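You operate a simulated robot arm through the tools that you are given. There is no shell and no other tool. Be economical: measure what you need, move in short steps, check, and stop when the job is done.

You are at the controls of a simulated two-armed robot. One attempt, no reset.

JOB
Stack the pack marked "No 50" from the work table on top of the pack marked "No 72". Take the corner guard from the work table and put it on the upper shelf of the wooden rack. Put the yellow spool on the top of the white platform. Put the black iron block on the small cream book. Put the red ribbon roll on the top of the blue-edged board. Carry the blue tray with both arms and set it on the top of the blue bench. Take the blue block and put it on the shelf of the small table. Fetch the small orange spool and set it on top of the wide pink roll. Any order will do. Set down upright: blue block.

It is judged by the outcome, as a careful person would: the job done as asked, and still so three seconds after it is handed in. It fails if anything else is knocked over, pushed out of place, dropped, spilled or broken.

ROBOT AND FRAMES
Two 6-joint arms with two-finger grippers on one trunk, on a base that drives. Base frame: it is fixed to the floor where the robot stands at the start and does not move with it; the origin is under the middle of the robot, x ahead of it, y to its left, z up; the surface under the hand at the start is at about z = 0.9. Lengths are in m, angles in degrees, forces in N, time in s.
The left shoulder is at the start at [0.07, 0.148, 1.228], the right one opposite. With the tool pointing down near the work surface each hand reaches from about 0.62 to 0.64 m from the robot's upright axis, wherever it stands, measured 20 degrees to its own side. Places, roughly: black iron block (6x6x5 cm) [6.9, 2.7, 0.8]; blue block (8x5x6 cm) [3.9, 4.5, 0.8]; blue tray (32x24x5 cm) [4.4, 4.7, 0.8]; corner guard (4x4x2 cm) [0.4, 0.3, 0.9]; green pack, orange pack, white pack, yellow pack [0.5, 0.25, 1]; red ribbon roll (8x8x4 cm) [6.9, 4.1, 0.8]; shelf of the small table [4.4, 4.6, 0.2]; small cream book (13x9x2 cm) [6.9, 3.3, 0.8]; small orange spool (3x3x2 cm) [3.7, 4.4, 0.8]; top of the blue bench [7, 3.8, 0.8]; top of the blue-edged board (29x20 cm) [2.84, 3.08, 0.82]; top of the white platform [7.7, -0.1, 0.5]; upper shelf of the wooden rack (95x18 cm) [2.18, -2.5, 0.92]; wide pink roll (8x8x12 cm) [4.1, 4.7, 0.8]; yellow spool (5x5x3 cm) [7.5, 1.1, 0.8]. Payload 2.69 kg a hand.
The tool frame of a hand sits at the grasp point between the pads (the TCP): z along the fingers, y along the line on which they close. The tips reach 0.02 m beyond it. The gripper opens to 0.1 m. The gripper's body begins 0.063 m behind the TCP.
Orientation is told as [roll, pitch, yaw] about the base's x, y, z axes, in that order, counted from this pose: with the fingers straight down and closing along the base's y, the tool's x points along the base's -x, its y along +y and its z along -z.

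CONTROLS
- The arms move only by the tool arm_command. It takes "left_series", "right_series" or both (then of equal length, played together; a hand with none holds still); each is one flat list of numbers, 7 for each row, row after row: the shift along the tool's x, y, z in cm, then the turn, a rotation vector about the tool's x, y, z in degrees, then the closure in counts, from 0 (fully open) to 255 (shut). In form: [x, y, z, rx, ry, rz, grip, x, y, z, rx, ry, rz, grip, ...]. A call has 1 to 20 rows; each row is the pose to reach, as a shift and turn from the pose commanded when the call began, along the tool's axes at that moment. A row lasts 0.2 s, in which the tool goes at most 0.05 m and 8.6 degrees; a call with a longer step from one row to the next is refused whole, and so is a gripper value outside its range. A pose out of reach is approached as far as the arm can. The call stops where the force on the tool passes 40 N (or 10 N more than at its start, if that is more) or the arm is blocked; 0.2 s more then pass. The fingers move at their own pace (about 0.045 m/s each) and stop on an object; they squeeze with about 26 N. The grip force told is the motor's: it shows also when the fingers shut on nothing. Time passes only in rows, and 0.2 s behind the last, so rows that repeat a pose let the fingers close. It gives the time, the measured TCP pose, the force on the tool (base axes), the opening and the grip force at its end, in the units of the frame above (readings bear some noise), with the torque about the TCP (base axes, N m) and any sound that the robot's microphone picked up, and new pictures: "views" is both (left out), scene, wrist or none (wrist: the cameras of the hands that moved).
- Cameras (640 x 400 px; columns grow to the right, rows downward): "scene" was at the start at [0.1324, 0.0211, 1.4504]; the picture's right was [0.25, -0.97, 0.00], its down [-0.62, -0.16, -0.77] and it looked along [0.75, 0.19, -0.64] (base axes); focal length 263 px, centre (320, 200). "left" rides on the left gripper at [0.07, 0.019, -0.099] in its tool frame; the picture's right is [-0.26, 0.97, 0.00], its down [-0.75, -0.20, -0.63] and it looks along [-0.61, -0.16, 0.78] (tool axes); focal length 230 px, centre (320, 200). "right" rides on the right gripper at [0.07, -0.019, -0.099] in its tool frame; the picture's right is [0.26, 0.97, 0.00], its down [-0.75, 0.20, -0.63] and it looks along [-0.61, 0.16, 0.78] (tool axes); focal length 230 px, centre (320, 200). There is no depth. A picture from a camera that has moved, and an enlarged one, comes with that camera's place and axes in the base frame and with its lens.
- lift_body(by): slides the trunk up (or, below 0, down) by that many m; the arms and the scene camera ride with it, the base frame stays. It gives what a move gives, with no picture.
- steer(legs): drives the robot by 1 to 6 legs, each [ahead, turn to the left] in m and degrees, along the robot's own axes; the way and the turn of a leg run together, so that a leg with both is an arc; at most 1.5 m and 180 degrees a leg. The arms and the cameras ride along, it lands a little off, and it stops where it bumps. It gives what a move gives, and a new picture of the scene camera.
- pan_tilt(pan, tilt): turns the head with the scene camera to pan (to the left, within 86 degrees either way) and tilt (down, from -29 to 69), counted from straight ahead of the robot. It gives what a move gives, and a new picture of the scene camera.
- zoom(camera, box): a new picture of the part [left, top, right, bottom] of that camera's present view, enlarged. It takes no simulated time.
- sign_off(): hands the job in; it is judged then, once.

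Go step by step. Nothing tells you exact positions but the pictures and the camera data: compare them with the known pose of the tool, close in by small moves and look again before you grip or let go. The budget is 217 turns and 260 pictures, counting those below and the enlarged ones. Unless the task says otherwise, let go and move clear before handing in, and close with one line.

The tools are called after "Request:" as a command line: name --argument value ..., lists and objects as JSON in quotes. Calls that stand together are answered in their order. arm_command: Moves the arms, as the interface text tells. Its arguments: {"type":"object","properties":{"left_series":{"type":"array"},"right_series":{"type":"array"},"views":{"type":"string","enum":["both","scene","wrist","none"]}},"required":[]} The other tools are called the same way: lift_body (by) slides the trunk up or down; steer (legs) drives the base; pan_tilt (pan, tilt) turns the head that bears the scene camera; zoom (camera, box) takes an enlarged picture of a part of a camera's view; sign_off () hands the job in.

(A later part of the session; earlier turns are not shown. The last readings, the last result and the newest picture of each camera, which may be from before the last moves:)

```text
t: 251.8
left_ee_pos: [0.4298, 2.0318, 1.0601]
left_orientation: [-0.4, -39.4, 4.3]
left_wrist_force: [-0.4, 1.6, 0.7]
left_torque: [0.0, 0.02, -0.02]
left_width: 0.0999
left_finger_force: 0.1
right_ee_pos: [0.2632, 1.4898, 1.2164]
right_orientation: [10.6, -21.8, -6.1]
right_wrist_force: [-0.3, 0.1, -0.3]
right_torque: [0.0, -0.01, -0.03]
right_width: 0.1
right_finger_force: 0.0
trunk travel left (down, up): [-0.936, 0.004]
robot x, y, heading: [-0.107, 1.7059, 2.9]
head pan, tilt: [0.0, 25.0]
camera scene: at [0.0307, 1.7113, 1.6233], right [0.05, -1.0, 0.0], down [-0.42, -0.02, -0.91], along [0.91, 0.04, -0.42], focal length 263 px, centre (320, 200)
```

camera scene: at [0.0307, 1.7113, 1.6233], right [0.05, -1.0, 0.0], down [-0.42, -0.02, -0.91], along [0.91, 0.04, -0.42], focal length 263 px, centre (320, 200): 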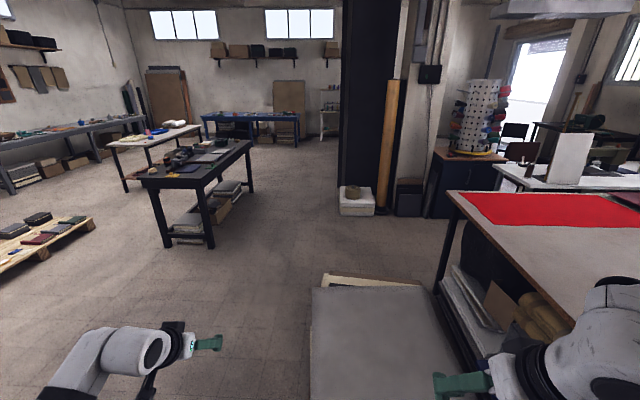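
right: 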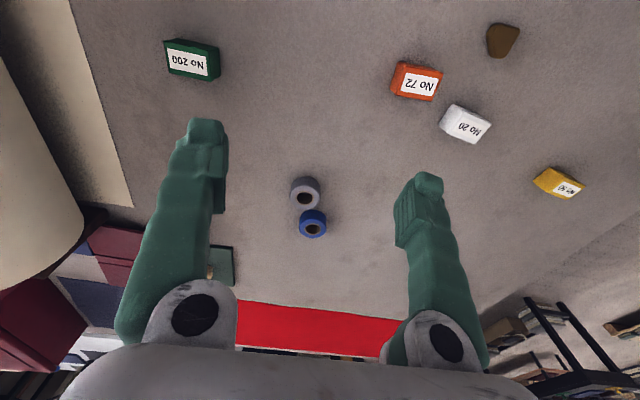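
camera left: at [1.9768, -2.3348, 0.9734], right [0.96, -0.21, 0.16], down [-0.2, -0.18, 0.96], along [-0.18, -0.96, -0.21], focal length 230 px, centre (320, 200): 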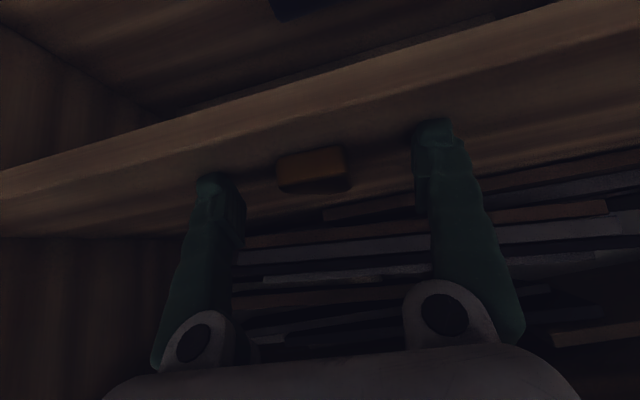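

The route: around the grey panel on the floor, then between the column and the black table along y ≈ 2.35.

Request:
steer --legs '[[0, 30], [1.2, 0], [0, -33], [1.5, 0], [1.5, 0]]'

```text
t: 254.9
left_ee_pos: [0.2692, 2.2977, 1.0623]
left_orientation: [-0.4, -39.5, 33.2]
left_wrist_force: [0.4, 0.2, 0.2]
left_torque: [0.01, 0.04, 0.01]
left_width: 0.1001
left_finger_force: 0.1
right_ee_pos: [0.3844, 1.7413, 1.217]
right_orientation: [10.6, -21.9, 22.9]
right_wrist_force: [0.2, 0.5, 0.1]
right_torque: [-0.02, 0.02, 0.02]
right_width: 0.1001
right_finger_force: 0.1
trunk travel left (down, up): [-0.936, 0.004]
robot x, y, heading: [-0.0464, 1.7517, 31.5]
head pan, tilt: [0.0, 25.0]
stopped in leg 2: the robot was blocked; the commanded pose is now the measured one
camera scene: at [0.0737, 1.8233, 1.6236], right [0.53, -0.85, 0.0], down [-0.36, -0.22, -0.91], along [0.77, 0.48, -0.42], focal length 263 px, centre (320, 200)
```

scene: 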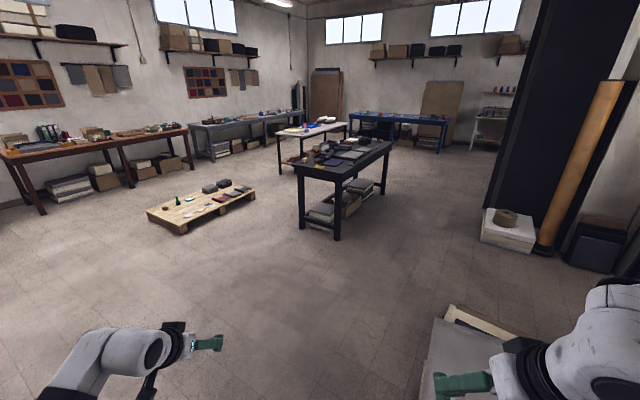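

Blocked by something low. Look down in front.

Request:
pan_tilt --pan -20 --tilt 66

```text
t: 256.0
left_ee_pos: [0.2688, 2.2989, 1.0616]
left_orientation: [-0.5, -39.5, 33.4]
left_wrist_force: [0.1, 1.1, -0.3]
left_torque: [0.02, 0.0, 0.01]
left_width: 0.1
left_finger_force: 0.1
right_ee_pos: [0.3854, 1.7439, 1.2168]
right_orientation: [10.5, -21.9, 22.8]
right_wrist_force: [-0.7, -0.1, -0.2]
right_torque: [0.02, 0.0, 0.0]
right_width: 0.1003
right_finger_force: 0.2
trunk travel left (down, up): [-0.936, 0.004]
robot x, y, heading: [-0.0451, 1.7496, 31.6]
head pan, tilt: [-20.0, 66.0]
camera scene: at [0.0537, 1.7899, 1.5668], right [0.2, -0.98, 0.0], down [-0.89, -0.19, -0.41], along [0.4, 0.08, -0.91], focal length 263 px, centre (320, 200)
```

scene: 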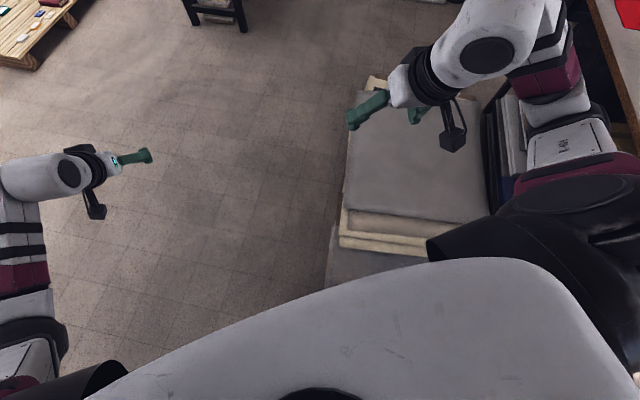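

A stack of panels lies to the front right. Back off, go north 0.6 m first, then east.

Request:
steer --legs '[[-0.06, 0], [0, 58], [0.6, 0], [0, -89.5], [1.5, 0], [1.5, 0]]'

Request:
pan_tilt --pan -10 --tilt 20

```text
t: 280.4
left_ee_pos: [3.4626, 2.6355, 1.0609]
left_orientation: [-0.4, -39.4, 1.3]
left_wrist_force: [-0.5, -0.9, 0.8]
left_torque: [-0.02, 0.0, 0.01]
left_width: 0.1
left_finger_force: 0.1
right_ee_pos: [3.2662, 2.1033, 1.2171]
right_orientation: [10.7, -21.9, -9.2]
right_wrist_force: [-0.1, 0.5, 0.0]
right_torque: [0.0, 0.02, 0.03]
right_width: 0.0998
right_finger_force: 0.1
trunk travel left (down, up): [-0.936, 0.004]
robot x, y, heading: [2.9042, 2.3399, -0.1]
head pan, tilt: [-20.0, 66.0]
camera scene: at [3.0108, 2.3185, 1.5667], right [-0.35, -0.94, 0.0], down [-0.86, 0.32, -0.41], along [0.38, -0.14, -0.91], focal length 263 px, centre (320, 200)
```

scene: 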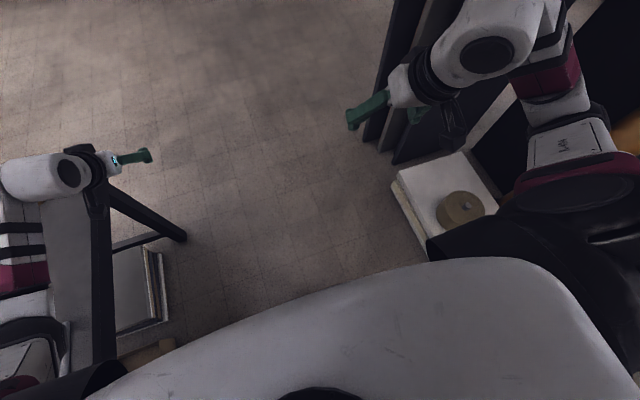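

```text
t: 281.6
left_ee_pos: [3.4628, 2.636, 1.0609]
left_orientation: [-0.4, -39.4, 1.3]
left_wrist_force: [-0.1, -0.3, 0.3]
left_torque: [0.0, 0.0, -0.01]
left_width: 0.0999
left_finger_force: 0.0
right_ee_pos: [3.2675, 2.1038, 1.2156]
right_orientation: [10.6, -21.9, -9.1]
right_wrist_force: [-0.8, -0.8, -0.5]
right_torque: [0.03, 0.02, -0.01]
right_width: 0.0998
right_finger_force: 0.0
trunk travel left (down, up): [-0.936, 0.004]
robot x, y, heading: [2.9035, 2.3394, -0.5]
head pan, tilt: [-10.0, 20.0]
camera scene: at [3.0474, 2.3224, 1.6313], right [-0.18, -0.98, 0.0], down [-0.34, 0.06, -0.94], along [0.92, -0.17, -0.34], focal length 263 px, centre (320, 200)
```

scene: 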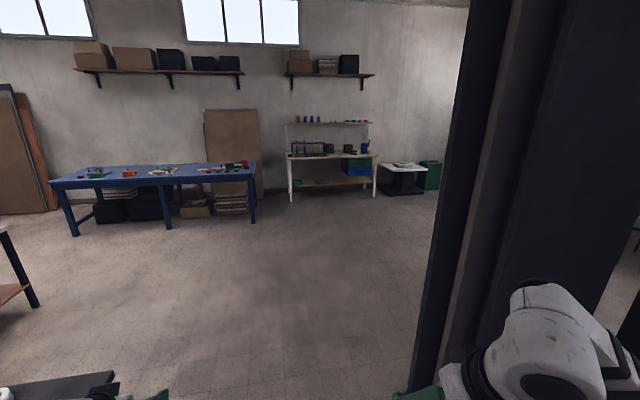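

I see the blue bench (left), the small workbench near (7.5, 1.1) and the white platform. Drive past the column, then toward the yellow spool's bench.

Request:
steer --legs '[[1.45, 0], [0, -30], [1.35, 0], [1.2, 0], [0, 30]]'

Request:
pan_tilt --pan 0 --tilt 30

```text
t: 303.7
left_ee_pos: [7.1139, 1.343, 1.0603]
left_orientation: [-0.4, -39.4, 0.8]
left_wrist_force: [0.6, 0.5, 1.1]
left_torque: [-0.02, -0.01, 0.02]
left_width: 0.1
left_finger_force: 0.0
right_ee_pos: [6.9134, 0.8128, 1.2166]
right_orientation: [10.6, -21.8, -9.7]
right_wrist_force: [0.0, -0.3, -0.9]
right_torque: [0.02, 0.0, 0.0]
right_width: 0.1
right_finger_force: 0.0
trunk travel left (down, up): [-0.936, 0.004]
robot x, y, heading: [6.5529, 1.0557, -1.3]
head pan, tilt: [-10.0, 20.0]
camera scene: at [6.6955, 1.033, 1.6314], right [-0.19, -0.98, 0.0], down [-0.34, 0.07, -0.94], along [0.92, -0.18, -0.34], focal length 263 px, centre (320, 200)
```

scene: 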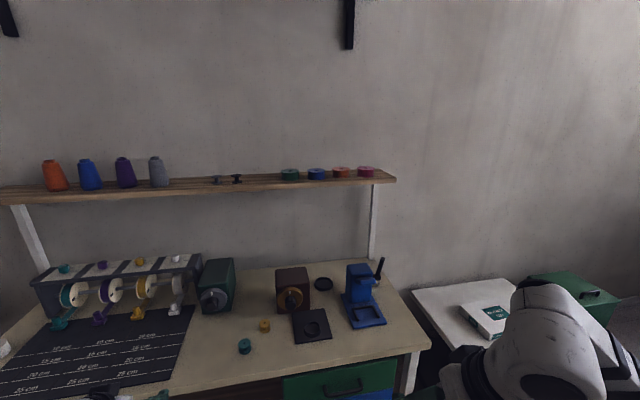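

```text
t: 304.4
left_ee_pos: [7.1152, 1.3439, 1.0615]
left_orientation: [-0.5, -39.4, 0.8]
left_wrist_force: [0.0, 0.2, 0.0]
left_torque: [0.0, 0.01, -0.03]
left_width: 0.1
left_finger_force: 0.0
right_ee_pos: [6.9123, 0.8149, 1.2164]
right_orientation: [10.7, -21.7, -9.8]
right_wrist_force: [0.0, -0.1, 1.1]
right_torque: [0.04, 0.01, 0.02]
right_width: 0.1001
right_finger_force: 0.0
trunk travel left (down, up): [-0.936, 0.004]
robot x, y, heading: [6.5554, 1.0539, -0.7]
head pan, tilt: [0.0, 30.0]
camera scene: at [6.6945, 1.0504, 1.6154], right [-0.02, -1.0, 0.0], down [-0.5, 0.01, -0.87], along [0.87, -0.01, -0.5], focal length 263 px, centre (320, 200)
```

scene: 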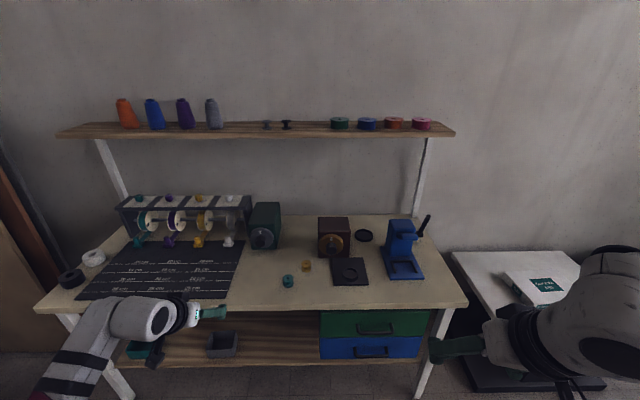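

The yellow spool is near (7.52, 1.10) next to a teal one. Zoom for detail.

Request:
zoom --camera "scene" --box '[265, 225, 385, 300]'

Request:
zoom --camera "scene" --box '[430, 230, 640, 380]'

```text
5.33 times, centred on (325, 262) of scene
camera zoom: at [6.6945, 1.0504, 1.6154], right [-0.02, -1.0, 0.0], down [-0.5, 0.01, -0.87], along [0.87, -0.01, -0.5], focal length 1402 px, centre (293, -133)
```

zoom: 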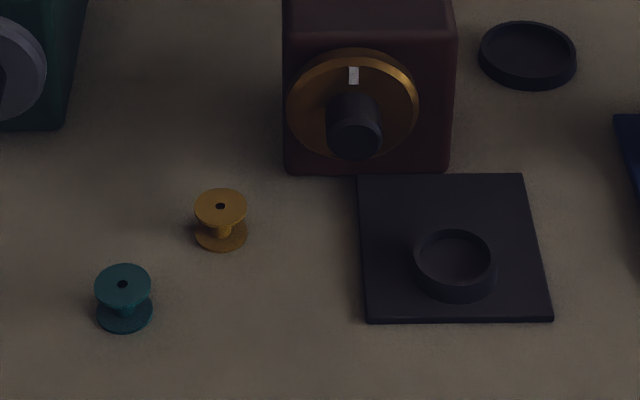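

```text
2.67 times, centred on (535, 305) of scene
camera zoom: at [6.6945, 1.0504, 1.6154], right [-0.02, -1.0, 0.0], down [-0.5, 0.01, -0.87], along [0.87, -0.01, -0.5], focal length 701 px, centre (-253, -80)
```

zoom: 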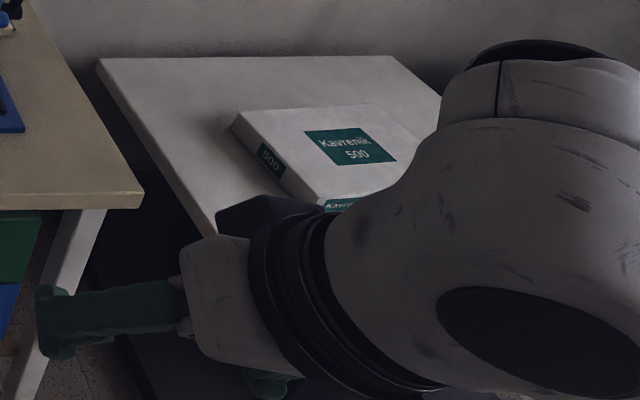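

Spool base centre ≈ (7.516, 1.097), height ≈ 3.3 cm, surface at z 0.80. I'll position the base, and fold the right hand up and back so it clears the bench items.

Request:
steer --legs '[[0, -22.5], [0.43, 0], [0, 23.2]]'

Request:
arm_command --right_series '[0.2, 0, -2, 0, 0, 0, 0, 0.5, 0, -5, 0, 0, 0, 0, 0.9, 0, -8.5, 0, 0, 0, 0, 1.3, 0, -12, 0, 0, 0, 0, 1.8, 0, -15, 0, 0, 0, 0, 1.8, 0, -17, 0, 0, 0, 0]' --left_series '[0, 0, 0, 0, 5, 0, 0, 0, 0, 0, 0, 10, 0, 0, 0, 0, 0, 0, 15, 0, 30, 0, 0, 0, 0, 15, 0, 64, 0, 0, 0, 0, 15, 0, 64, 0, 0, 0, 0, 15, 0, 64]' --views "none"

```text
t: 309.5
left_ee_pos: [7.5065, 1.1713, 1.0616]
left_orientation: [-0.5, -39.4, 1.0]
left_wrist_force: [-0.4, 0.1, 0.1]
left_torque: [0.01, -0.01, -0.03]
left_width: 0.0998
left_finger_force: 0.1
right_ee_pos: [7.3075, 0.6414, 1.2165]
right_orientation: [10.6, -21.7, -9.6]
right_wrist_force: [-1.2, -0.2, 0.4]
right_torque: [0.01, 0.05, -0.01]
right_width: 0.0998
right_finger_force: 0.0
trunk travel left (down, up): [-0.936, 0.004]
robot x, y, heading: [6.947, 0.8799, -0.5]
head pan, tilt: [0.0, 30.0]
camera scene: at [7.0869, 0.8754, 1.6154], right [-0.01, -1.0, 0.0], down [-0.5, 0.01, -0.87], along [0.87, -0.01, -0.5], focal length 263 px, centre (320, 200)
```

scene: 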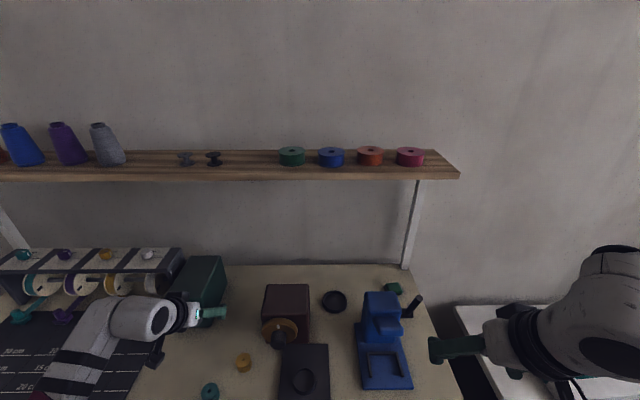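

```text
t: 310.9
left_ee_pos: [7.4913, 1.1626, 1.0696]
left_orientation: [-0.5, -24.4, 1.3]
left_wrist_force: [0.2, 0.3, -0.4]
left_torque: [0.0, 0.01, 0.0]
left_width: 0.0749
left_finger_force: 0.1
left hand out of reach, approached as far as the arm can: row 2, 3, 4, 5, 6
right_ee_pos: [7.2244, 0.6255, 1.3665]
right_orientation: [10.6, -21.8, -9.6]
right_wrist_force: [-0.5, -0.4, 0.9]
right_torque: [-0.02, -0.01, -0.01]
right_width: 0.1001
right_finger_force: 0.1
right hand out of reach, approached as far as the arm can: row 6
trunk travel left (down, up): [-0.936, 0.004]
robot x, y, heading: [6.9498, 0.8792, -0.3]
head pan, tilt: [0.0, 30.0]
```

Right hand is folded up. Lower the trunk and align the left hand over the spool.

Request:
lift_body --by -0.14

Request:
arm_command --left_series '[0, -2.5, 0, 0, 0, 0.4, 64, -1, -5, 0.4, 0, 0, 0.8, 64, -2, -6.6, 0.9, 0.3, 0, 1.2, 64, -2, -6.6, 0.9, 0.5, 0, 1.2, 64]' --views "wrist"

```text
t: 312.6
left_ee_pos: [7.4921, 1.1635, 0.9286]
left_orientation: [-0.5, -24.6, 1.3]
left_wrist_force: [-0.6, 0.0, -0.3]
left_torque: [0.02, -0.01, 0.03]
left_width: 0.0748
left_finger_force: 0.1
right_ee_pos: [7.2258, 0.6254, 1.2265]
right_orientation: [10.6, -21.8, -9.4]
right_wrist_force: [0.0, 0.6, -0.5]
right_torque: [0.0, -0.01, 0.0]
right_width: 0.0999
right_finger_force: 0.1
trunk travel left (down, up): [-0.796, 0.144]
robot x, y, heading: [6.9509, 0.8765, -0.8]
head pan, tilt: [0.0, 30.0]
```

```text
t: 313.6
left_ee_pos: [7.5136, 1.0988, 0.9316]
left_orientation: [-0.5, -24.5, 0.1]
left_wrist_force: [0.0, 0.5, 0.2]
left_torque: [-0.03, 0.0, 0.0]
left_width: 0.075
left_finger_force: 0.1
right_ee_pos: [7.2259, 0.6255, 1.2261]
right_orientation: [10.5, -21.8, -9.6]
right_wrist_force: [0.1, -0.3, -0.4]
right_torque: [0.02, 0.0, 0.03]
right_width: 0.1
right_finger_force: 0.1
trunk travel left (down, up): [-0.796, 0.144]
robot x, y, heading: [6.9446, 0.8789, -0.7]
head pan, tilt: [0.0, 30.0]
camera left: at [7.4096, 1.1178, 0.9918], right [0.24, 0.97, 0.1], down [0.42, -0.2, 0.89], along [0.88, -0.17, -0.45], focal length 230 px, centre (320, 200)
```

left: 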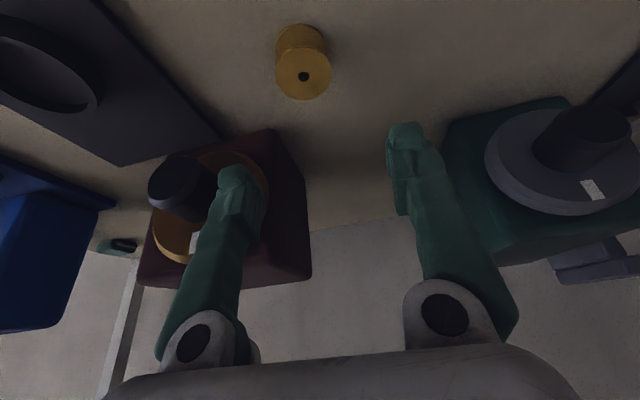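

Alignment confirmed at (7.517, 1.095). Lower and close on the spool.

Request:
lift_body --by -0.1

Request:
arm_command --left_series '[-0.1, -0.3, 0.3, 0, 0, 0, 64, -0.1, -0.3, 0.3, 0, 0, 0, 120, -0.1, -0.3, 0.3, 0, 0, 0, 180, -0.1, -0.3, 0.3, 0, 0, 0, 255, -0.1, -0.3, 0.3, 0, 0, 0, 255, -0.1, -0.3, 0.3, 0, 0, 0, 255]' --views "wrist"

```text
t: 314.9
left_ee_pos: [7.5153, 1.0974, 0.8293]
left_orientation: [-0.4, -24.5, -0.1]
left_wrist_force: [0.3, -0.2, -1.1]
left_torque: [0.0, 0.03, -0.04]
left_width: 0.0749
left_finger_force: 0.0
right_ee_pos: [7.2268, 0.6258, 1.1272]
right_orientation: [10.6, -21.9, -9.5]
right_wrist_force: [0.1, -0.2, 0.3]
right_torque: [0.03, 0.01, -0.02]
right_width: 0.1
right_finger_force: 0.1
trunk travel left (down, up): [-0.696, 0.244]
robot x, y, heading: [6.9481, 0.8785, -0.5]
head pan, tilt: [0.0, 30.0]
```

```text
t: 316.3
left_ee_pos: [7.5158, 1.0954, 0.8269]
left_orientation: [-0.4, -24.6, 0.0]
left_wrist_force: [0.2, 0.3, -0.2]
left_torque: [-0.04, 0.0, -0.01]
left_width: 0.0396
left_finger_force: 26.1
right_ee_pos: [7.2253, 0.6252, 1.1271]
right_orientation: [10.6, -21.8, -9.5]
right_wrist_force: [-0.4, -0.1, 0.8]
right_torque: [0.0, 0.0, 0.0]
right_width: 0.1
right_finger_force: 0.0
trunk travel left (down, up): [-0.696, 0.244]
robot x, y, heading: [6.9457, 0.8787, -0.6]
head pan, tilt: [0.0, 30.0]
camera left: at [7.4119, 1.1147, 0.8893], right [0.24, 0.97, 0.1], down [0.42, -0.2, 0.89], along [0.88, -0.17, -0.45], focal length 230 px, centre (320, 200)
```

left: 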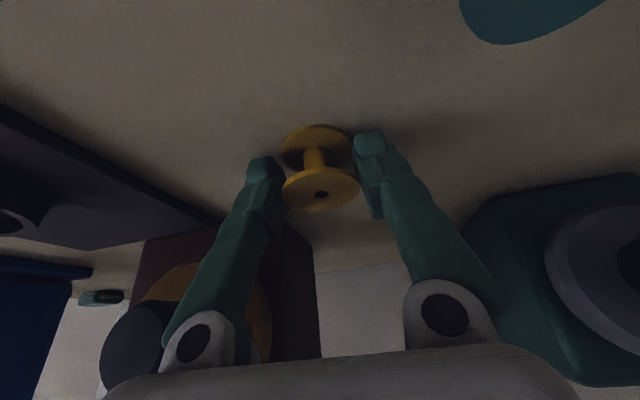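

Gripped (4 cm). Lift gently, back off, and drive to the front of the white platform.

Request:
lift_body --by 0.04

Request:
lift_body --by 0.08

Request:
steer --legs '[[-0.35, 0], [0, -85], [1.0, 0], [0, 85.5], [0.2, 0]]'

Request:
pan_tilt --pan 8 --tilt 50

```text
t: 317.1
left_ee_pos: [7.5165, 1.0968, 0.8673]
left_orientation: [-0.4, -24.5, -0.1]
left_wrist_force: [0.4, 0.1, -0.5]
left_torque: [-0.03, -0.03, 0.03]
left_width: 0.0394
left_finger_force: 26.0
right_ee_pos: [7.2257, 0.6255, 1.164]
right_orientation: [10.7, -21.8, -9.6]
right_wrist_force: [-0.2, 0.0, -0.1]
right_torque: [0.0, 0.01, -0.01]
right_width: 0.1
right_finger_force: 0.1
trunk travel left (down, up): [-0.736, 0.204]
robot x, y, heading: [6.9471, 0.879, -0.6]
head pan, tilt: [0.0, 30.0]
```

```text
t: 318.3
left_ee_pos: [7.5176, 1.0955, 0.9469]
left_orientation: [-0.5, -24.6, 0.0]
left_wrist_force: [-0.4, -0.1, -0.4]
left_torque: [0.01, -0.01, -0.02]
left_width: 0.0397
left_finger_force: 26.3
right_ee_pos: [7.2252, 0.6254, 1.2468]
right_orientation: [10.6, -21.9, -9.5]
right_wrist_force: [-0.2, 0.4, -0.6]
right_torque: [0.05, 0.01, -0.03]
right_width: 0.1004
right_finger_force: 0.0
trunk travel left (down, up): [-0.816, 0.124]
robot x, y, heading: [6.9502, 0.879, -0.8]
head pan, tilt: [0.0, 30.0]
```

```text
t: 333.8
left_ee_pos: [7.4338, 0.0818, 0.95]
left_orientation: [-0.3, -24.7, -1.4]
left_wrist_force: [0.1, -1.0, -1.0]
left_torque: [-0.02, -0.02, 0.02]
left_width: 0.0395
left_finger_force: 26.3
right_ee_pos: [7.1285, -0.3804, 1.2474]
right_orientation: [10.6, -22.1, -11.0]
right_wrist_force: [-0.1, 0.9, 0.8]
right_torque: [-0.02, -0.07, -0.02]
right_width: 0.0999
right_finger_force: 0.0
trunk travel left (down, up): [-0.816, 0.124]
robot x, y, heading: [6.8597, -0.1206, -2.0]
head pan, tilt: [0.0, 30.0]
camera scene: at [6.9965, -0.125, 1.4959], right [-0.04, -1.0, 0.0], down [-0.5, 0.02, -0.87], along [0.87, -0.03, -0.5], focal length 263 px, centre (320, 200)
```

scene: 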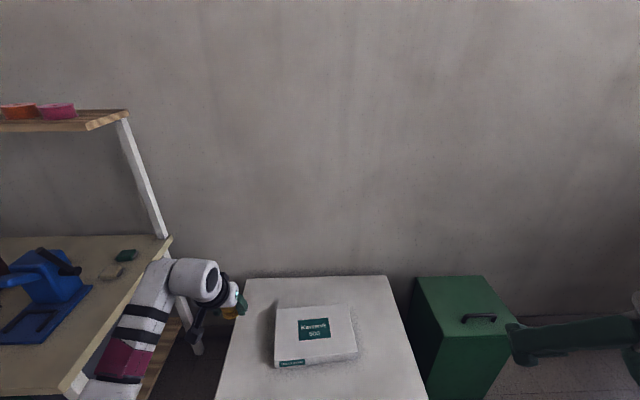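

```text
t: 334.6
left_ee_pos: [7.4363, 0.0821, 0.9472]
left_orientation: [-0.5, -24.4, -1.4]
left_wrist_force: [-0.8, 0.5, -0.4]
left_torque: [0.0, 0.02, -0.03]
left_width: 0.0396
left_finger_force: 25.9
right_ee_pos: [7.1337, -0.381, 1.2466]
right_orientation: [10.4, -21.8, -11.1]
right_wrist_force: [0.6, -0.3, 0.2]
right_torque: [-0.01, 0.0, 0.0]
right_width: 0.1001
right_finger_force: 0.1
trunk travel left (down, up): [-0.816, 0.124]
robot x, y, heading: [6.8595, -0.1189, -1.9]
head pan, tilt: [8.0, 50.0]
camera scene: at [6.9889, -0.114, 1.4657], right [0.1, -0.99, 0.0], down [-0.76, -0.08, -0.64], along [0.64, 0.07, -0.77], focal length 263 px, centre (320, 200)
```

scene: 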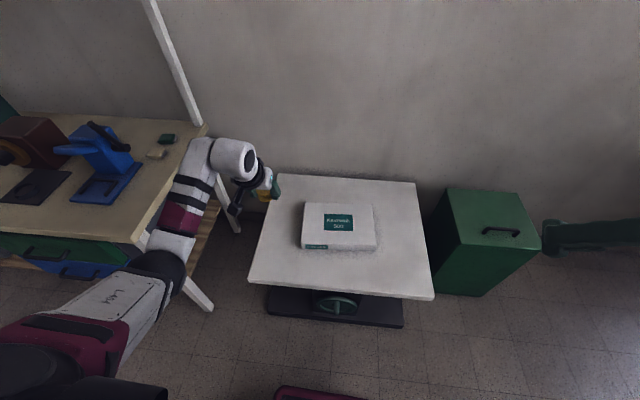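

The platform top spans x 7.36–7.94, y −0.49–0.20, with a box at y<0.03, x>7.54. I'll place the spool at about (7.46, 0.085), so nudge forward and lower.

Request:
steer --legs '[[0.03, 0]]'

Request:
lift_body --by -0.385

Request:
zoom --camera "left" --box '[0, 0, 640, 400]'

```text
t: 335.4
left_ee_pos: [7.4593, 0.0829, 0.9515]
left_orientation: [-0.5, -24.9, -1.4]
left_wrist_force: [-0.4, 0.4, 0.2]
left_torque: [0.01, -0.03, 0.01]
left_width: 0.0392
left_finger_force: 25.6
right_ee_pos: [7.155, -0.382, 1.2479]
right_orientation: [10.7, -22.2, -11.0]
right_wrist_force: [-1.0, -0.5, 0.1]
right_torque: [-0.02, -0.04, -0.04]
right_width: 0.0999
right_finger_force: 0.1
trunk travel left (down, up): [-0.816, 0.124]
robot x, y, heading: [6.8921, -0.1194, -2.2]
head pan, tilt: [8.0, 50.0]
camera scene: at [7.008, -0.1143, 1.4667], right [0.1, -0.99, 0.0], down [-0.76, -0.08, -0.65], along [0.64, 0.07, -0.76], focal length 263 px, centre (320, 200)
```

scene: 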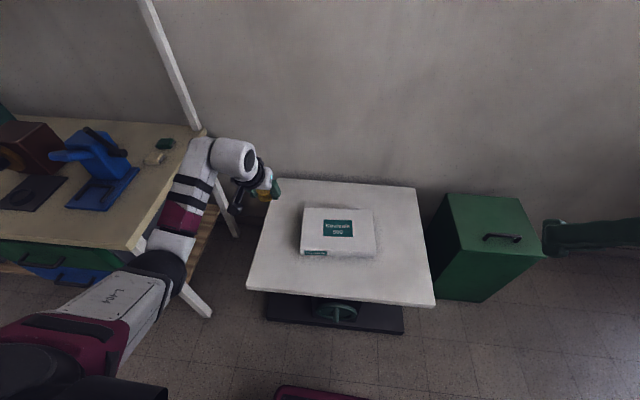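

```text
t: 339.1
left_ee_pos: [7.4655, 0.0821, 0.5638]
left_orientation: [-0.4, -24.6, -1.4]
left_wrist_force: [0.1, 1.1, -0.4]
left_torque: [-0.02, 0.0, -0.01]
left_width: 0.0397
left_finger_force: 26.0
right_ee_pos: [7.1633, -0.3812, 0.862]
right_orientation: [10.5, -21.8, -11.0]
right_wrist_force: [-0.6, -0.4, -0.2]
right_torque: [0.02, 0.02, -0.01]
right_width: 0.1002
right_finger_force: 0.1
trunk travel left (down, up): [-0.431, 0.509]
robot x, y, heading: [6.8927, -0.1232, -2.1]
head pan, tilt: [8.0, 50.0]
```

```text
1.00 times, centred on (320, 200) of left (not enlarged: the box is as wide or as high as the picture)
camera zoom: at [7.361, 0.1032, 0.6243], right [0.26, 0.96, 0.1], down [0.42, -0.21, 0.89], along [0.87, -0.19, -0.45], focal length 230 px, centre (320, 200)
```

zoom: 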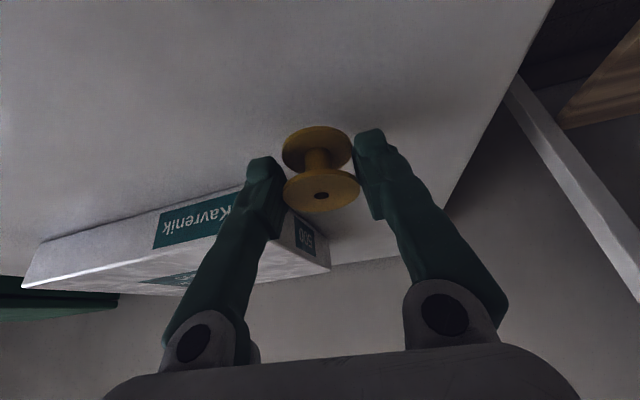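

Over the free area. Lower to contact.

Request:
lift_body --by -0.03

Request:
arm_command --left_series '[0.08, 0, 0.18, 0, 0, 0, 255, 0.16, 0, 0.36, 0, 0, 0, 255, 0.25, 0, 0.55, 0, 0, 0, 255, 0.25, 0, 0.55, 0, 0, 0, 255]' --views "none"

```text
t: 339.9
left_ee_pos: [7.4652, 0.0812, 0.5351]
left_orientation: [-0.4, -25.1, -1.4]
left_wrist_force: [1.8, 2.2, 18.9]
left_torque: [-0.02, 0.07, 0.06]
left_width: 0.0394
left_finger_force: 25.7
right_ee_pos: [7.1612, -0.3826, 0.8327]
right_orientation: [10.6, -22.1, -10.9]
right_wrist_force: [0.2, 0.3, 0.1]
right_torque: [0.01, -0.05, 0.04]
right_width: 0.1002
right_finger_force: 0.0
trunk travel left (down, up): [-0.401, 0.539]
robot x, y, heading: [6.8914, -0.1251, -2.2]
head pan, tilt: [8.0, 50.0]
```

```text
t: 340.9
left_ee_pos: [7.4649, 0.0811, 0.5327]
left_orientation: [-0.3, -25.0, -1.2]
left_wrist_force: [3.9, 5.6, 29.9]
left_torque: [0.21, -0.2, -0.02]
left_width: 0.0395
left_finger_force: 25.7
right_ee_pos: [7.159, -0.3817, 0.8333]
right_orientation: [10.7, -22.1, -11.1]
right_wrist_force: [-1.1, 0.0, -0.4]
right_torque: [0.0, -0.02, 0.0]
right_width: 0.1002
right_finger_force: 0.0
trunk travel left (down, up): [-0.401, 0.539]
robot x, y, heading: [6.8884, -0.1212, -1.9]
head pan, tilt: [8.0, 50.0]
```

Contact made. Raise a few millimetres to relax the force, release, then rise.

Request:
arm_command --left_series '[-0.15, 0, -0.35, 0, 0, 0, 255, -0.15, 0, -0.35, 0, 0, 0, 200, -0.15, 0, -0.35, 0, 0, 0, 150, -0.15, 0, -0.35, 0, 0, 0, 100, -0.15, 0, -0.35, 0, 0, 0, 64, -0.15, 0, -0.35, 0, 0, 0, 50]' --views "none"

Request:
lift_body --by 0.1

Request:
zoom --camera "left" --box '[0, 0, 640, 400]'

```text
t: 342.3
left_ee_pos: [7.4646, 0.0804, 0.5307]
left_orientation: [-0.2, -24.4, -1.2]
left_wrist_force: [1.6, -3.7, 9.2]
left_torque: [0.31, -0.02, -0.08]
left_width: 0.0785
left_finger_force: 0.0
right_ee_pos: [7.1604, -0.3824, 0.8315]
right_orientation: [10.7, -21.8, -10.9]
right_wrist_force: [-0.4, 0.3, -0.3]
right_torque: [0.0, -0.03, -0.02]
right_width: 0.0999
right_finger_force: 0.0
trunk travel left (down, up): [-0.401, 0.539]
robot x, y, heading: [6.8916, -0.1179, -2.2]
head pan, tilt: [8.0, 50.0]
```

```text
t: 343.6
left_ee_pos: [7.4649, 0.082, 0.6305]
left_orientation: [-0.5, -24.5, -1.4]
left_wrist_force: [0.4, 0.1, -0.4]
left_torque: [0.03, 0.0, 0.02]
left_width: 0.0805
left_finger_force: 0.0
right_ee_pos: [7.1622, -0.3818, 0.9316]
right_orientation: [10.5, -21.8, -11.0]
right_wrist_force: [0.4, -0.5, -0.4]
right_torque: [-0.01, -0.04, 0.04]
right_width: 0.1
right_finger_force: 0.1
trunk travel left (down, up): [-0.501, 0.439]
robot x, y, heading: [6.8884, -0.1211, -2.1]
head pan, tilt: [8.0, 50.0]
```

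```text
1.00 times, centred on (320, 200) of left (not enlarged: the box is as wide or as high as the picture)
camera zoom: at [7.3612, 0.1031, 0.6922], right [0.26, 0.96, 0.1], down [0.42, -0.21, 0.89], along [0.87, -0.19, -0.45], focal length 230 px, centre (320, 200)
```

zoom: 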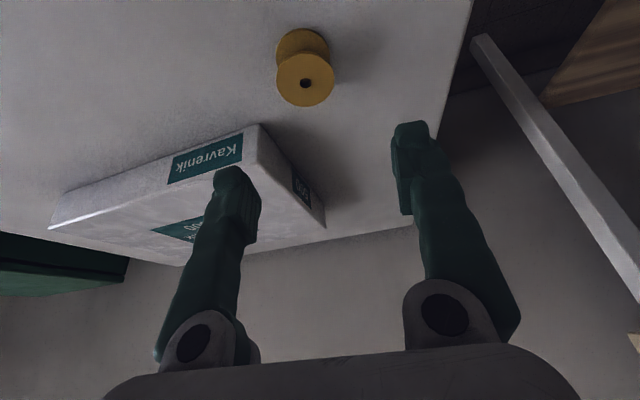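

Spool placed. Next the blue bench: back off, raise the trunk and drive north to face the iron block.

Request:
lift_body --by 0.3

Request:
steer --legs '[[-0.45, 0], [0, 95.5], [1.5, 0], [1.05, 0], [0, -93.4]]'

Request:
pan_tilt --pan 25 --tilt 42

```text
t: 346.6
left_ee_pos: [7.4665, 0.0817, 0.9302]
left_orientation: [-0.4, -24.5, -1.4]
left_wrist_force: [-0.7, 0.1, 0.2]
left_torque: [-0.01, 0.02, -0.02]
left_width: 0.0802
left_finger_force: 0.0
right_ee_pos: [7.1631, -0.3814, 1.2326]
right_orientation: [10.5, -21.8, -10.9]
right_wrist_force: [-1.0, -0.9, -0.7]
right_torque: [0.0, -0.02, 0.01]
right_width: 0.1
right_finger_force: 0.0
trunk travel left (down, up): [-0.801, 0.139]
robot x, y, heading: [6.8915, -0.1173, -2.2]
head pan, tilt: [8.0, 50.0]
```

```text
t: 351.3
left_ee_pos: [6.7671, 0.4088, 0.9299]
left_orientation: [-0.7, -24.4, 36.7]
left_wrist_force: [0.2, -0.4, -0.7]
left_torque: [-0.06, 0.06, 0.0]
left_width: 0.0805
left_finger_force: 0.0
right_ee_pos: [6.8126, -0.1439, 1.229]
right_orientation: [10.3, -21.5, 26.8]
right_wrist_force: [0.0, 0.3, -0.2]
right_torque: [-0.04, 0.01, 0.01]
right_width: 0.0999
right_finger_force: 0.0
trunk travel left (down, up): [-0.801, 0.139]
robot x, y, heading: [6.433, -0.1042, 35.6]
head pan, tilt: [8.0, 50.0]
stopped in leg 2: the robot was blocked; the commanded pose is now the measured one
camera scene: at [6.5352, -0.0218, 1.4505], right [0.69, -0.72, 0.0], down [-0.56, -0.53, -0.64], along [0.46, 0.44, -0.77], focal length 263 px, centre (320, 200)
```

scene: 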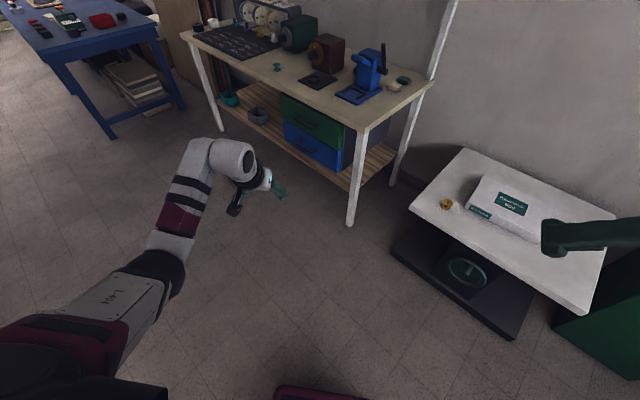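

```text
t: 352.1
left_ee_pos: [6.7659, 0.4094, 0.9303]
left_orientation: [-0.6, -24.4, 36.7]
left_wrist_force: [0.2, 0.2, -0.1]
left_torque: [-0.03, 0.0, 0.01]
left_width: 0.0802
left_finger_force: 0.0
right_ee_pos: [6.8118, -0.1436, 1.2312]
right_orientation: [10.1, -21.6, 27.0]
right_wrist_force: [0.1, -0.1, -0.3]
right_torque: [0.0, -0.02, -0.02]
right_width: 0.0998
right_finger_force: 0.0
trunk travel left (down, up): [-0.801, 0.139]
robot x, y, heading: [6.4354, -0.1049, 35.7]
head pan, tilt: [25.0, 42.0]
camera scene: at [6.5172, -0.0019, 1.462], right [0.87, -0.49, 0.0], down [-0.33, -0.58, -0.74], along [0.36, 0.65, -0.67], focal length 263 px, centre (320, 200)
```

scene: 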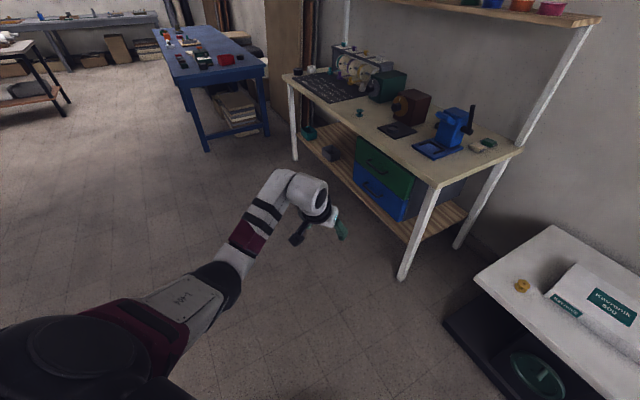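

The turn was blocked by something; look to both sides.

Request:
pan_tilt --pan 86 --tilt 45

Request:
pan_tilt --pan -86 --tilt 45

```text
t: 353.4
left_ee_pos: [6.7648, 0.4074, 0.9318]
left_orientation: [-0.6, -24.6, 36.8]
left_wrist_force: [1.3, 0.3, -1.0]
left_torque: [0.0, 0.0, 0.0]
left_width: 0.0806
left_finger_force: 0.0
right_ee_pos: [6.8124, -0.1437, 1.2303]
right_orientation: [10.1, -21.5, 26.9]
right_wrist_force: [0.0, -0.4, -0.6]
right_torque: [0.0, 0.0, -0.01]
right_width: 0.0998
right_finger_force: 0.0
trunk travel left (down, up): [-0.801, 0.139]
robot x, y, heading: [6.435, -0.1049, 35.5]
head pan, tilt: [85.9, 45.0]
camera scene: at [6.4341, -0.0067, 1.4578], right [0.85, 0.52, 0.0], down [0.37, -0.6, -0.71], along [-0.37, 0.6, -0.71], focal length 263 px, centre (320, 200)
```

scene: 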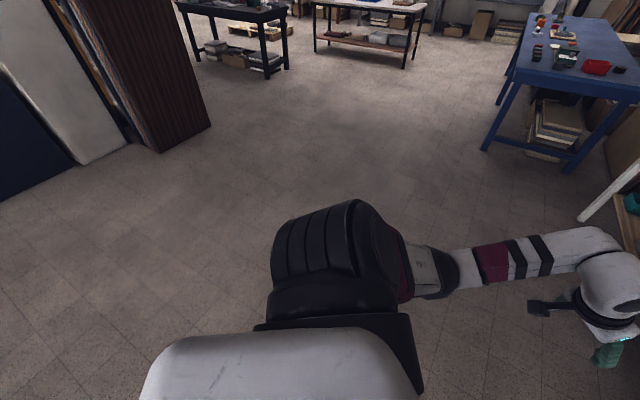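

```text
t: 356.0
left_ee_pos: [6.7653, 0.4081, 0.9302]
left_orientation: [-0.6, -24.6, 36.7]
left_wrist_force: [0.1, 0.4, -0.1]
left_torque: [0.02, 0.0, 0.02]
left_width: 0.0804
left_finger_force: 0.2
right_ee_pos: [6.8123, -0.1444, 1.2303]
right_orientation: [10.2, -21.6, 26.7]
right_wrist_force: [0.2, 0.2, -0.3]
right_torque: [0.02, 0.0, 0.01]
right_width: 0.1001
right_finger_force: 0.1
trunk travel left (down, up): [-0.801, 0.139]
robot x, y, heading: [6.4385, -0.1078, 35.7]
head pan, tilt: [-85.9, 45.0]
camera scene: at [6.5287, -0.1385, 1.4577], right [-0.77, -0.64, 0.0], down [-0.45, 0.54, -0.71], along [0.45, -0.54, -0.71], focal length 263 px, centre (320, 200)
```

scene: 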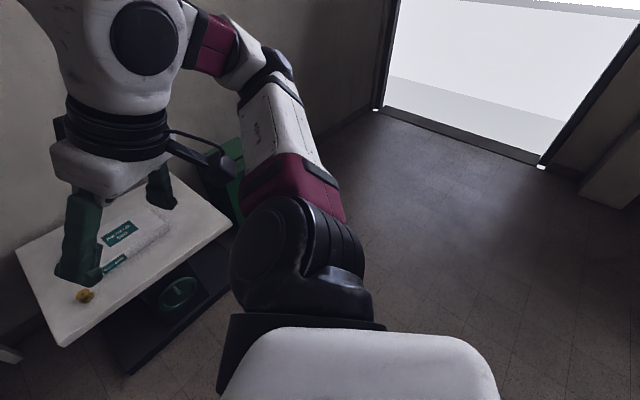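

Nothing visible; likely something behind the base. Move forward 0.25 m and then continue the turn.

Request:
steer --legs '[[0.25, 0], [0, 60]]'

Request:
pan_tilt --pan 86 --tilt 45

```text
t: 360.5
left_ee_pos: [6.3676, 0.5867, 0.9306]
left_orientation: [-0.6, -24.4, 96.1]
left_wrist_force: [-1.2, 0.4, 0.4]
left_torque: [0.02, -0.01, 0.0]
left_width: 0.0804
left_finger_force: 0.1
right_ee_pos: [6.8681, 0.3462, 1.2314]
right_orientation: [10.2, -21.6, 86.3]
right_wrist_force: [0.3, -0.4, -0.1]
right_torque: [-0.04, 0.03, 0.01]
right_width: 0.1001
right_finger_force: 0.0
trunk travel left (down, up): [-0.801, 0.139]
robot x, y, heading: [6.6416, 0.0431, 94.9]
head pan, tilt: [-85.9, 45.0]
camera scene: at [6.7177, 0.1056, 1.4577], right [0.16, -0.99, 0.0], down [-0.7, -0.11, -0.71], along [0.7, 0.11, -0.71], focal length 263 px, centre (320, 200)
```

scene: 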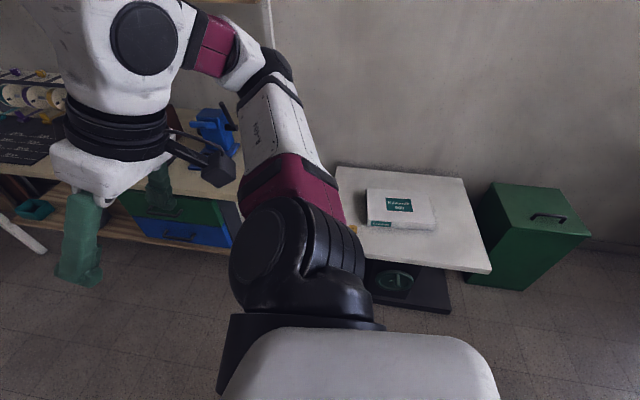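

```text
t: 363.1
left_ee_pos: [6.367, 0.5859, 0.9318]
left_orientation: [-0.6, -24.6, 96.2]
left_wrist_force: [0.5, -0.4, -0.8]
left_torque: [-0.02, 0.0, 0.01]
left_width: 0.0807
left_finger_force: 0.1
right_ee_pos: [6.8647, 0.3454, 1.2312]
right_orientation: [10.2, -21.6, 86.4]
right_wrist_force: [0.7, -0.2, -0.6]
right_torque: [-0.03, -0.01, 0.03]
right_width: 0.1001
right_finger_force: 0.0
trunk travel left (down, up): [-0.801, 0.139]
robot x, y, heading: [6.639, 0.0435, 94.9]
head pan, tilt: [85.9, 45.0]
camera scene: at [6.5555, 0.0905, 1.4577], right [-0.02, 1.0, 0.0], down [0.71, 0.01, -0.71], along [-0.71, -0.01, -0.71], focal length 263 px, centre (320, 200)
```

scene: 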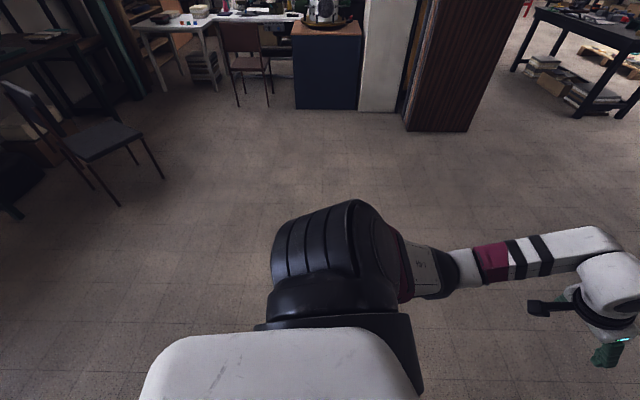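

Free now. Continue north to the blue bench.

Request:
steer --legs '[[0, 3.2], [1.3, 0], [1.15, 0], [0, -97.5]]'

Request:
pan_tilt --pan 25 --tilt 42

```text
t: 379.6
left_ee_pos: [6.8937, 2.6838, 0.9302]
left_orientation: [-0.6, -24.6, 0.3]
left_wrist_force: [0.4, -0.7, -0.1]
left_torque: [0.01, 0.01, 0.02]
left_width: 0.0802
left_finger_force: 0.0
right_ee_pos: [6.6021, 2.2133, 1.2308]
right_orientation: [10.1, -21.6, -9.6]
right_wrist_force: [-0.6, 0.2, -0.2]
right_torque: [-0.01, 0.02, -0.02]
right_width: 0.1002
right_finger_force: 0.1
trunk travel left (down, up): [-0.801, 0.139]
robot x, y, heading: [6.3238, 2.4675, -0.7]
head pan, tilt: [85.9, 45.0]
camera scene: at [6.3807, 2.5472, 1.4577], right [1.0, -0.08, 0.0], down [-0.06, -0.7, -0.71], along [0.06, 0.7, -0.71], focal length 263 px, centre (320, 200)
```

scene: 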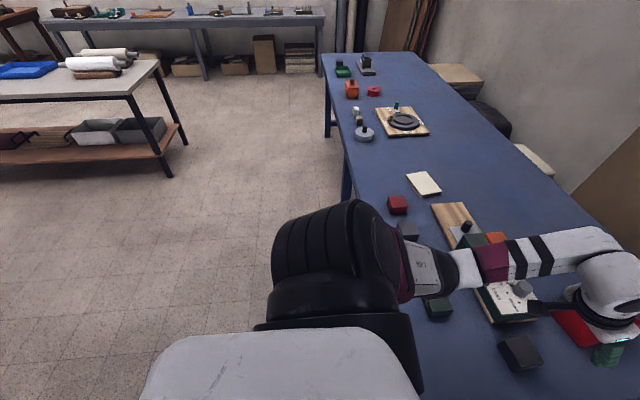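

```text
t: 380.9
left_ee_pos: [6.8937, 2.6832, 0.9304]
left_orientation: [-0.7, -24.6, 0.2]
left_wrist_force: [0.6, 0.2, -0.2]
left_torque: [0.0, 0.0, 0.01]
left_width: 0.0803
left_finger_force: 0.1
right_ee_pos: [6.6022, 2.212, 1.2315]
right_orientation: [10.2, -21.5, -9.6]
right_wrist_force: [0.1, 0.1, 0.4]
right_torque: [-0.04, 0.0, 0.0]
right_width: 0.1001
right_finger_force: 0.0
trunk travel left (down, up): [-0.801, 0.139]
robot x, y, heading: [6.3249, 2.4654, -0.8]
head pan, tilt: [25.0, 42.0]
camera scene: at [6.4502, 2.5002, 1.4621], right [0.41, -0.91, 0.0], down [-0.61, -0.27, -0.74], along [0.68, 0.31, -0.67], focal length 263 px, centre (320, 200)
```

scene: 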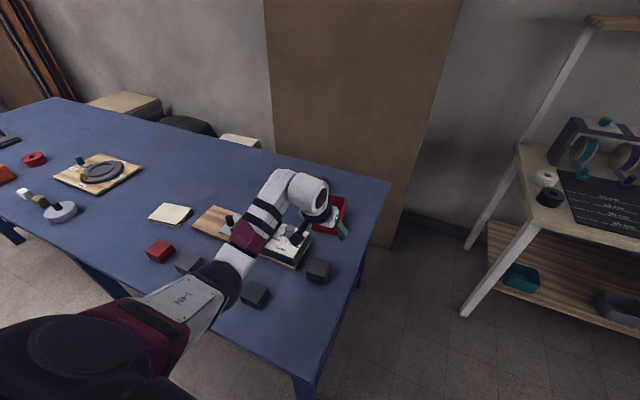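

Several small blocks are on the bench. Zoom to identify the black iron block and the cream book.

Request:
zoom --camera "scene" --box '[130, 180, 370, 330]'

Request:
zoom --camera "left" --box '[0, 0, 640, 400]'

```text
2.67 times, centred on (250, 255) of scene
camera zoom: at [6.4502, 2.5002, 1.4621], right [0.41, -0.91, 0.0], down [-0.61, -0.27, -0.74], along [0.68, 0.31, -0.67], focal length 701 px, centre (507, 53)
```

zoom: 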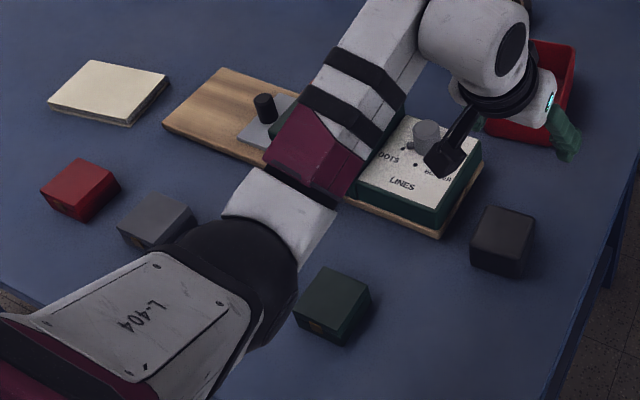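

```text
1.00 times, centred on (320, 200) of left (not enlarged: the box is as wide or as high as the picture)
camera zoom: at [6.7883, 2.7029, 0.9927], right [0.24, 0.97, 0.1], down [0.42, -0.19, 0.89], along [0.88, -0.17, -0.45], focal length 230 px, centre (320, 200)
```

zoom: 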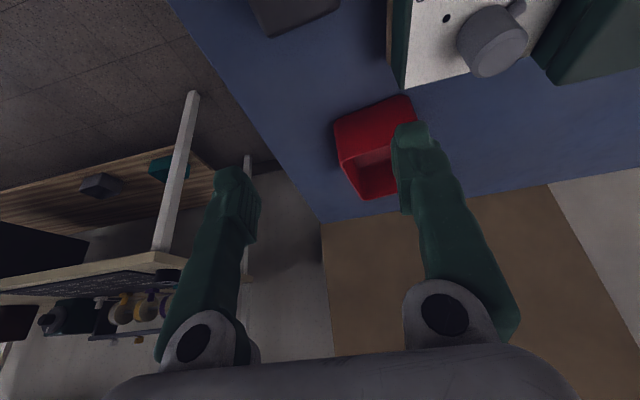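

The black block's top centre is about (6.826, 2.672), yaw ≈ 12°. Back up 7 cm, open and turn the gripper.

Request:
steer --legs '[[-0.07, 0]]'

Request:
arm_command --left_series '[0, 0, 0, -2.5, 0, -5.4, 30, 0, -0.8, 0, -5, 0, -10.9, 0, 0, -0.8, 0, -5, 0, -10.9, 0]' --views "wrist"

```text
t: 381.9
left_ee_pos: [6.8302, 2.6857, 0.9277]
left_orientation: [-0.6, -24.2, 0.3]
left_wrist_force: [1.0, 0.2, -0.7]
left_torque: [0.0, 0.04, 0.0]
left_width: 0.0803
left_finger_force: 0.0
right_ee_pos: [6.5417, 2.2143, 1.229]
right_orientation: [10.1, -21.2, -9.6]
right_wrist_force: [0.6, 0.3, -0.3]
right_torque: [-0.03, 0.03, -0.02]
right_width: 0.0998
right_finger_force: 0.0
trunk travel left (down, up): [-0.801, 0.139]
robot x, y, heading: [6.2548, 2.4691, -0.7]
head pan, tilt: [25.0, 42.0]
camera scene: at [6.3903, 2.5011, 1.4611], right [0.41, -0.91, 0.0], down [-0.62, -0.27, -0.74], along [0.67, 0.31, -0.67], focal length 263 px, centre (320, 200)
```

scene: 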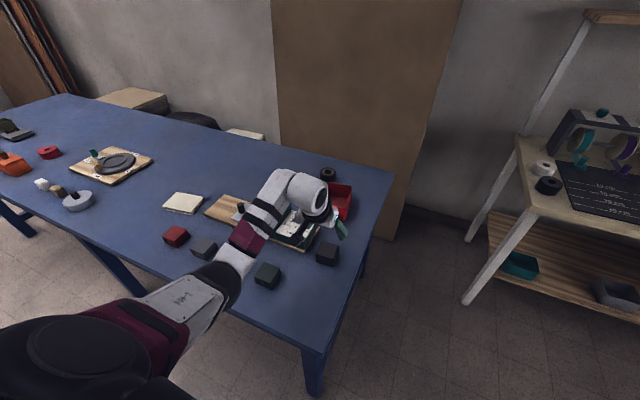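

```text
t: 382.7
left_ee_pos: [6.8195, 2.6946, 0.9392]
left_orientation: [-1.1, -24.4, 12.4]
left_wrist_force: [-0.6, 0.4, 0.0]
left_torque: [0.0, -0.02, 0.01]
left_width: 0.1
left_finger_force: 0.1
left hand out of reach, approached as far as the arm can: row 2, 3
right_ee_pos: [6.5315, 2.2143, 1.2314]
right_orientation: [10.2, -21.8, -9.6]
right_wrist_force: [-0.6, 0.0, 0.2]
right_torque: [0.0, -0.03, -0.01]
right_width: 0.1
right_finger_force: 0.0
trunk travel left (down, up): [-0.801, 0.139]
robot x, y, heading: [6.254, 2.467, -0.8]
head pan, tilt: [25.0, 42.0]
camera left: at [6.7137, 2.6925, 1.0007], right [0.03, 1.0, 0.09], down [0.45, -0.09, 0.89], along [0.89, 0.01, -0.45], focal length 230 px, centre (320, 200)
```

left: 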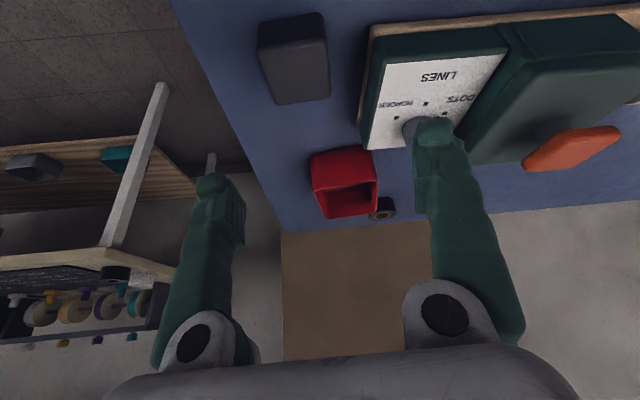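

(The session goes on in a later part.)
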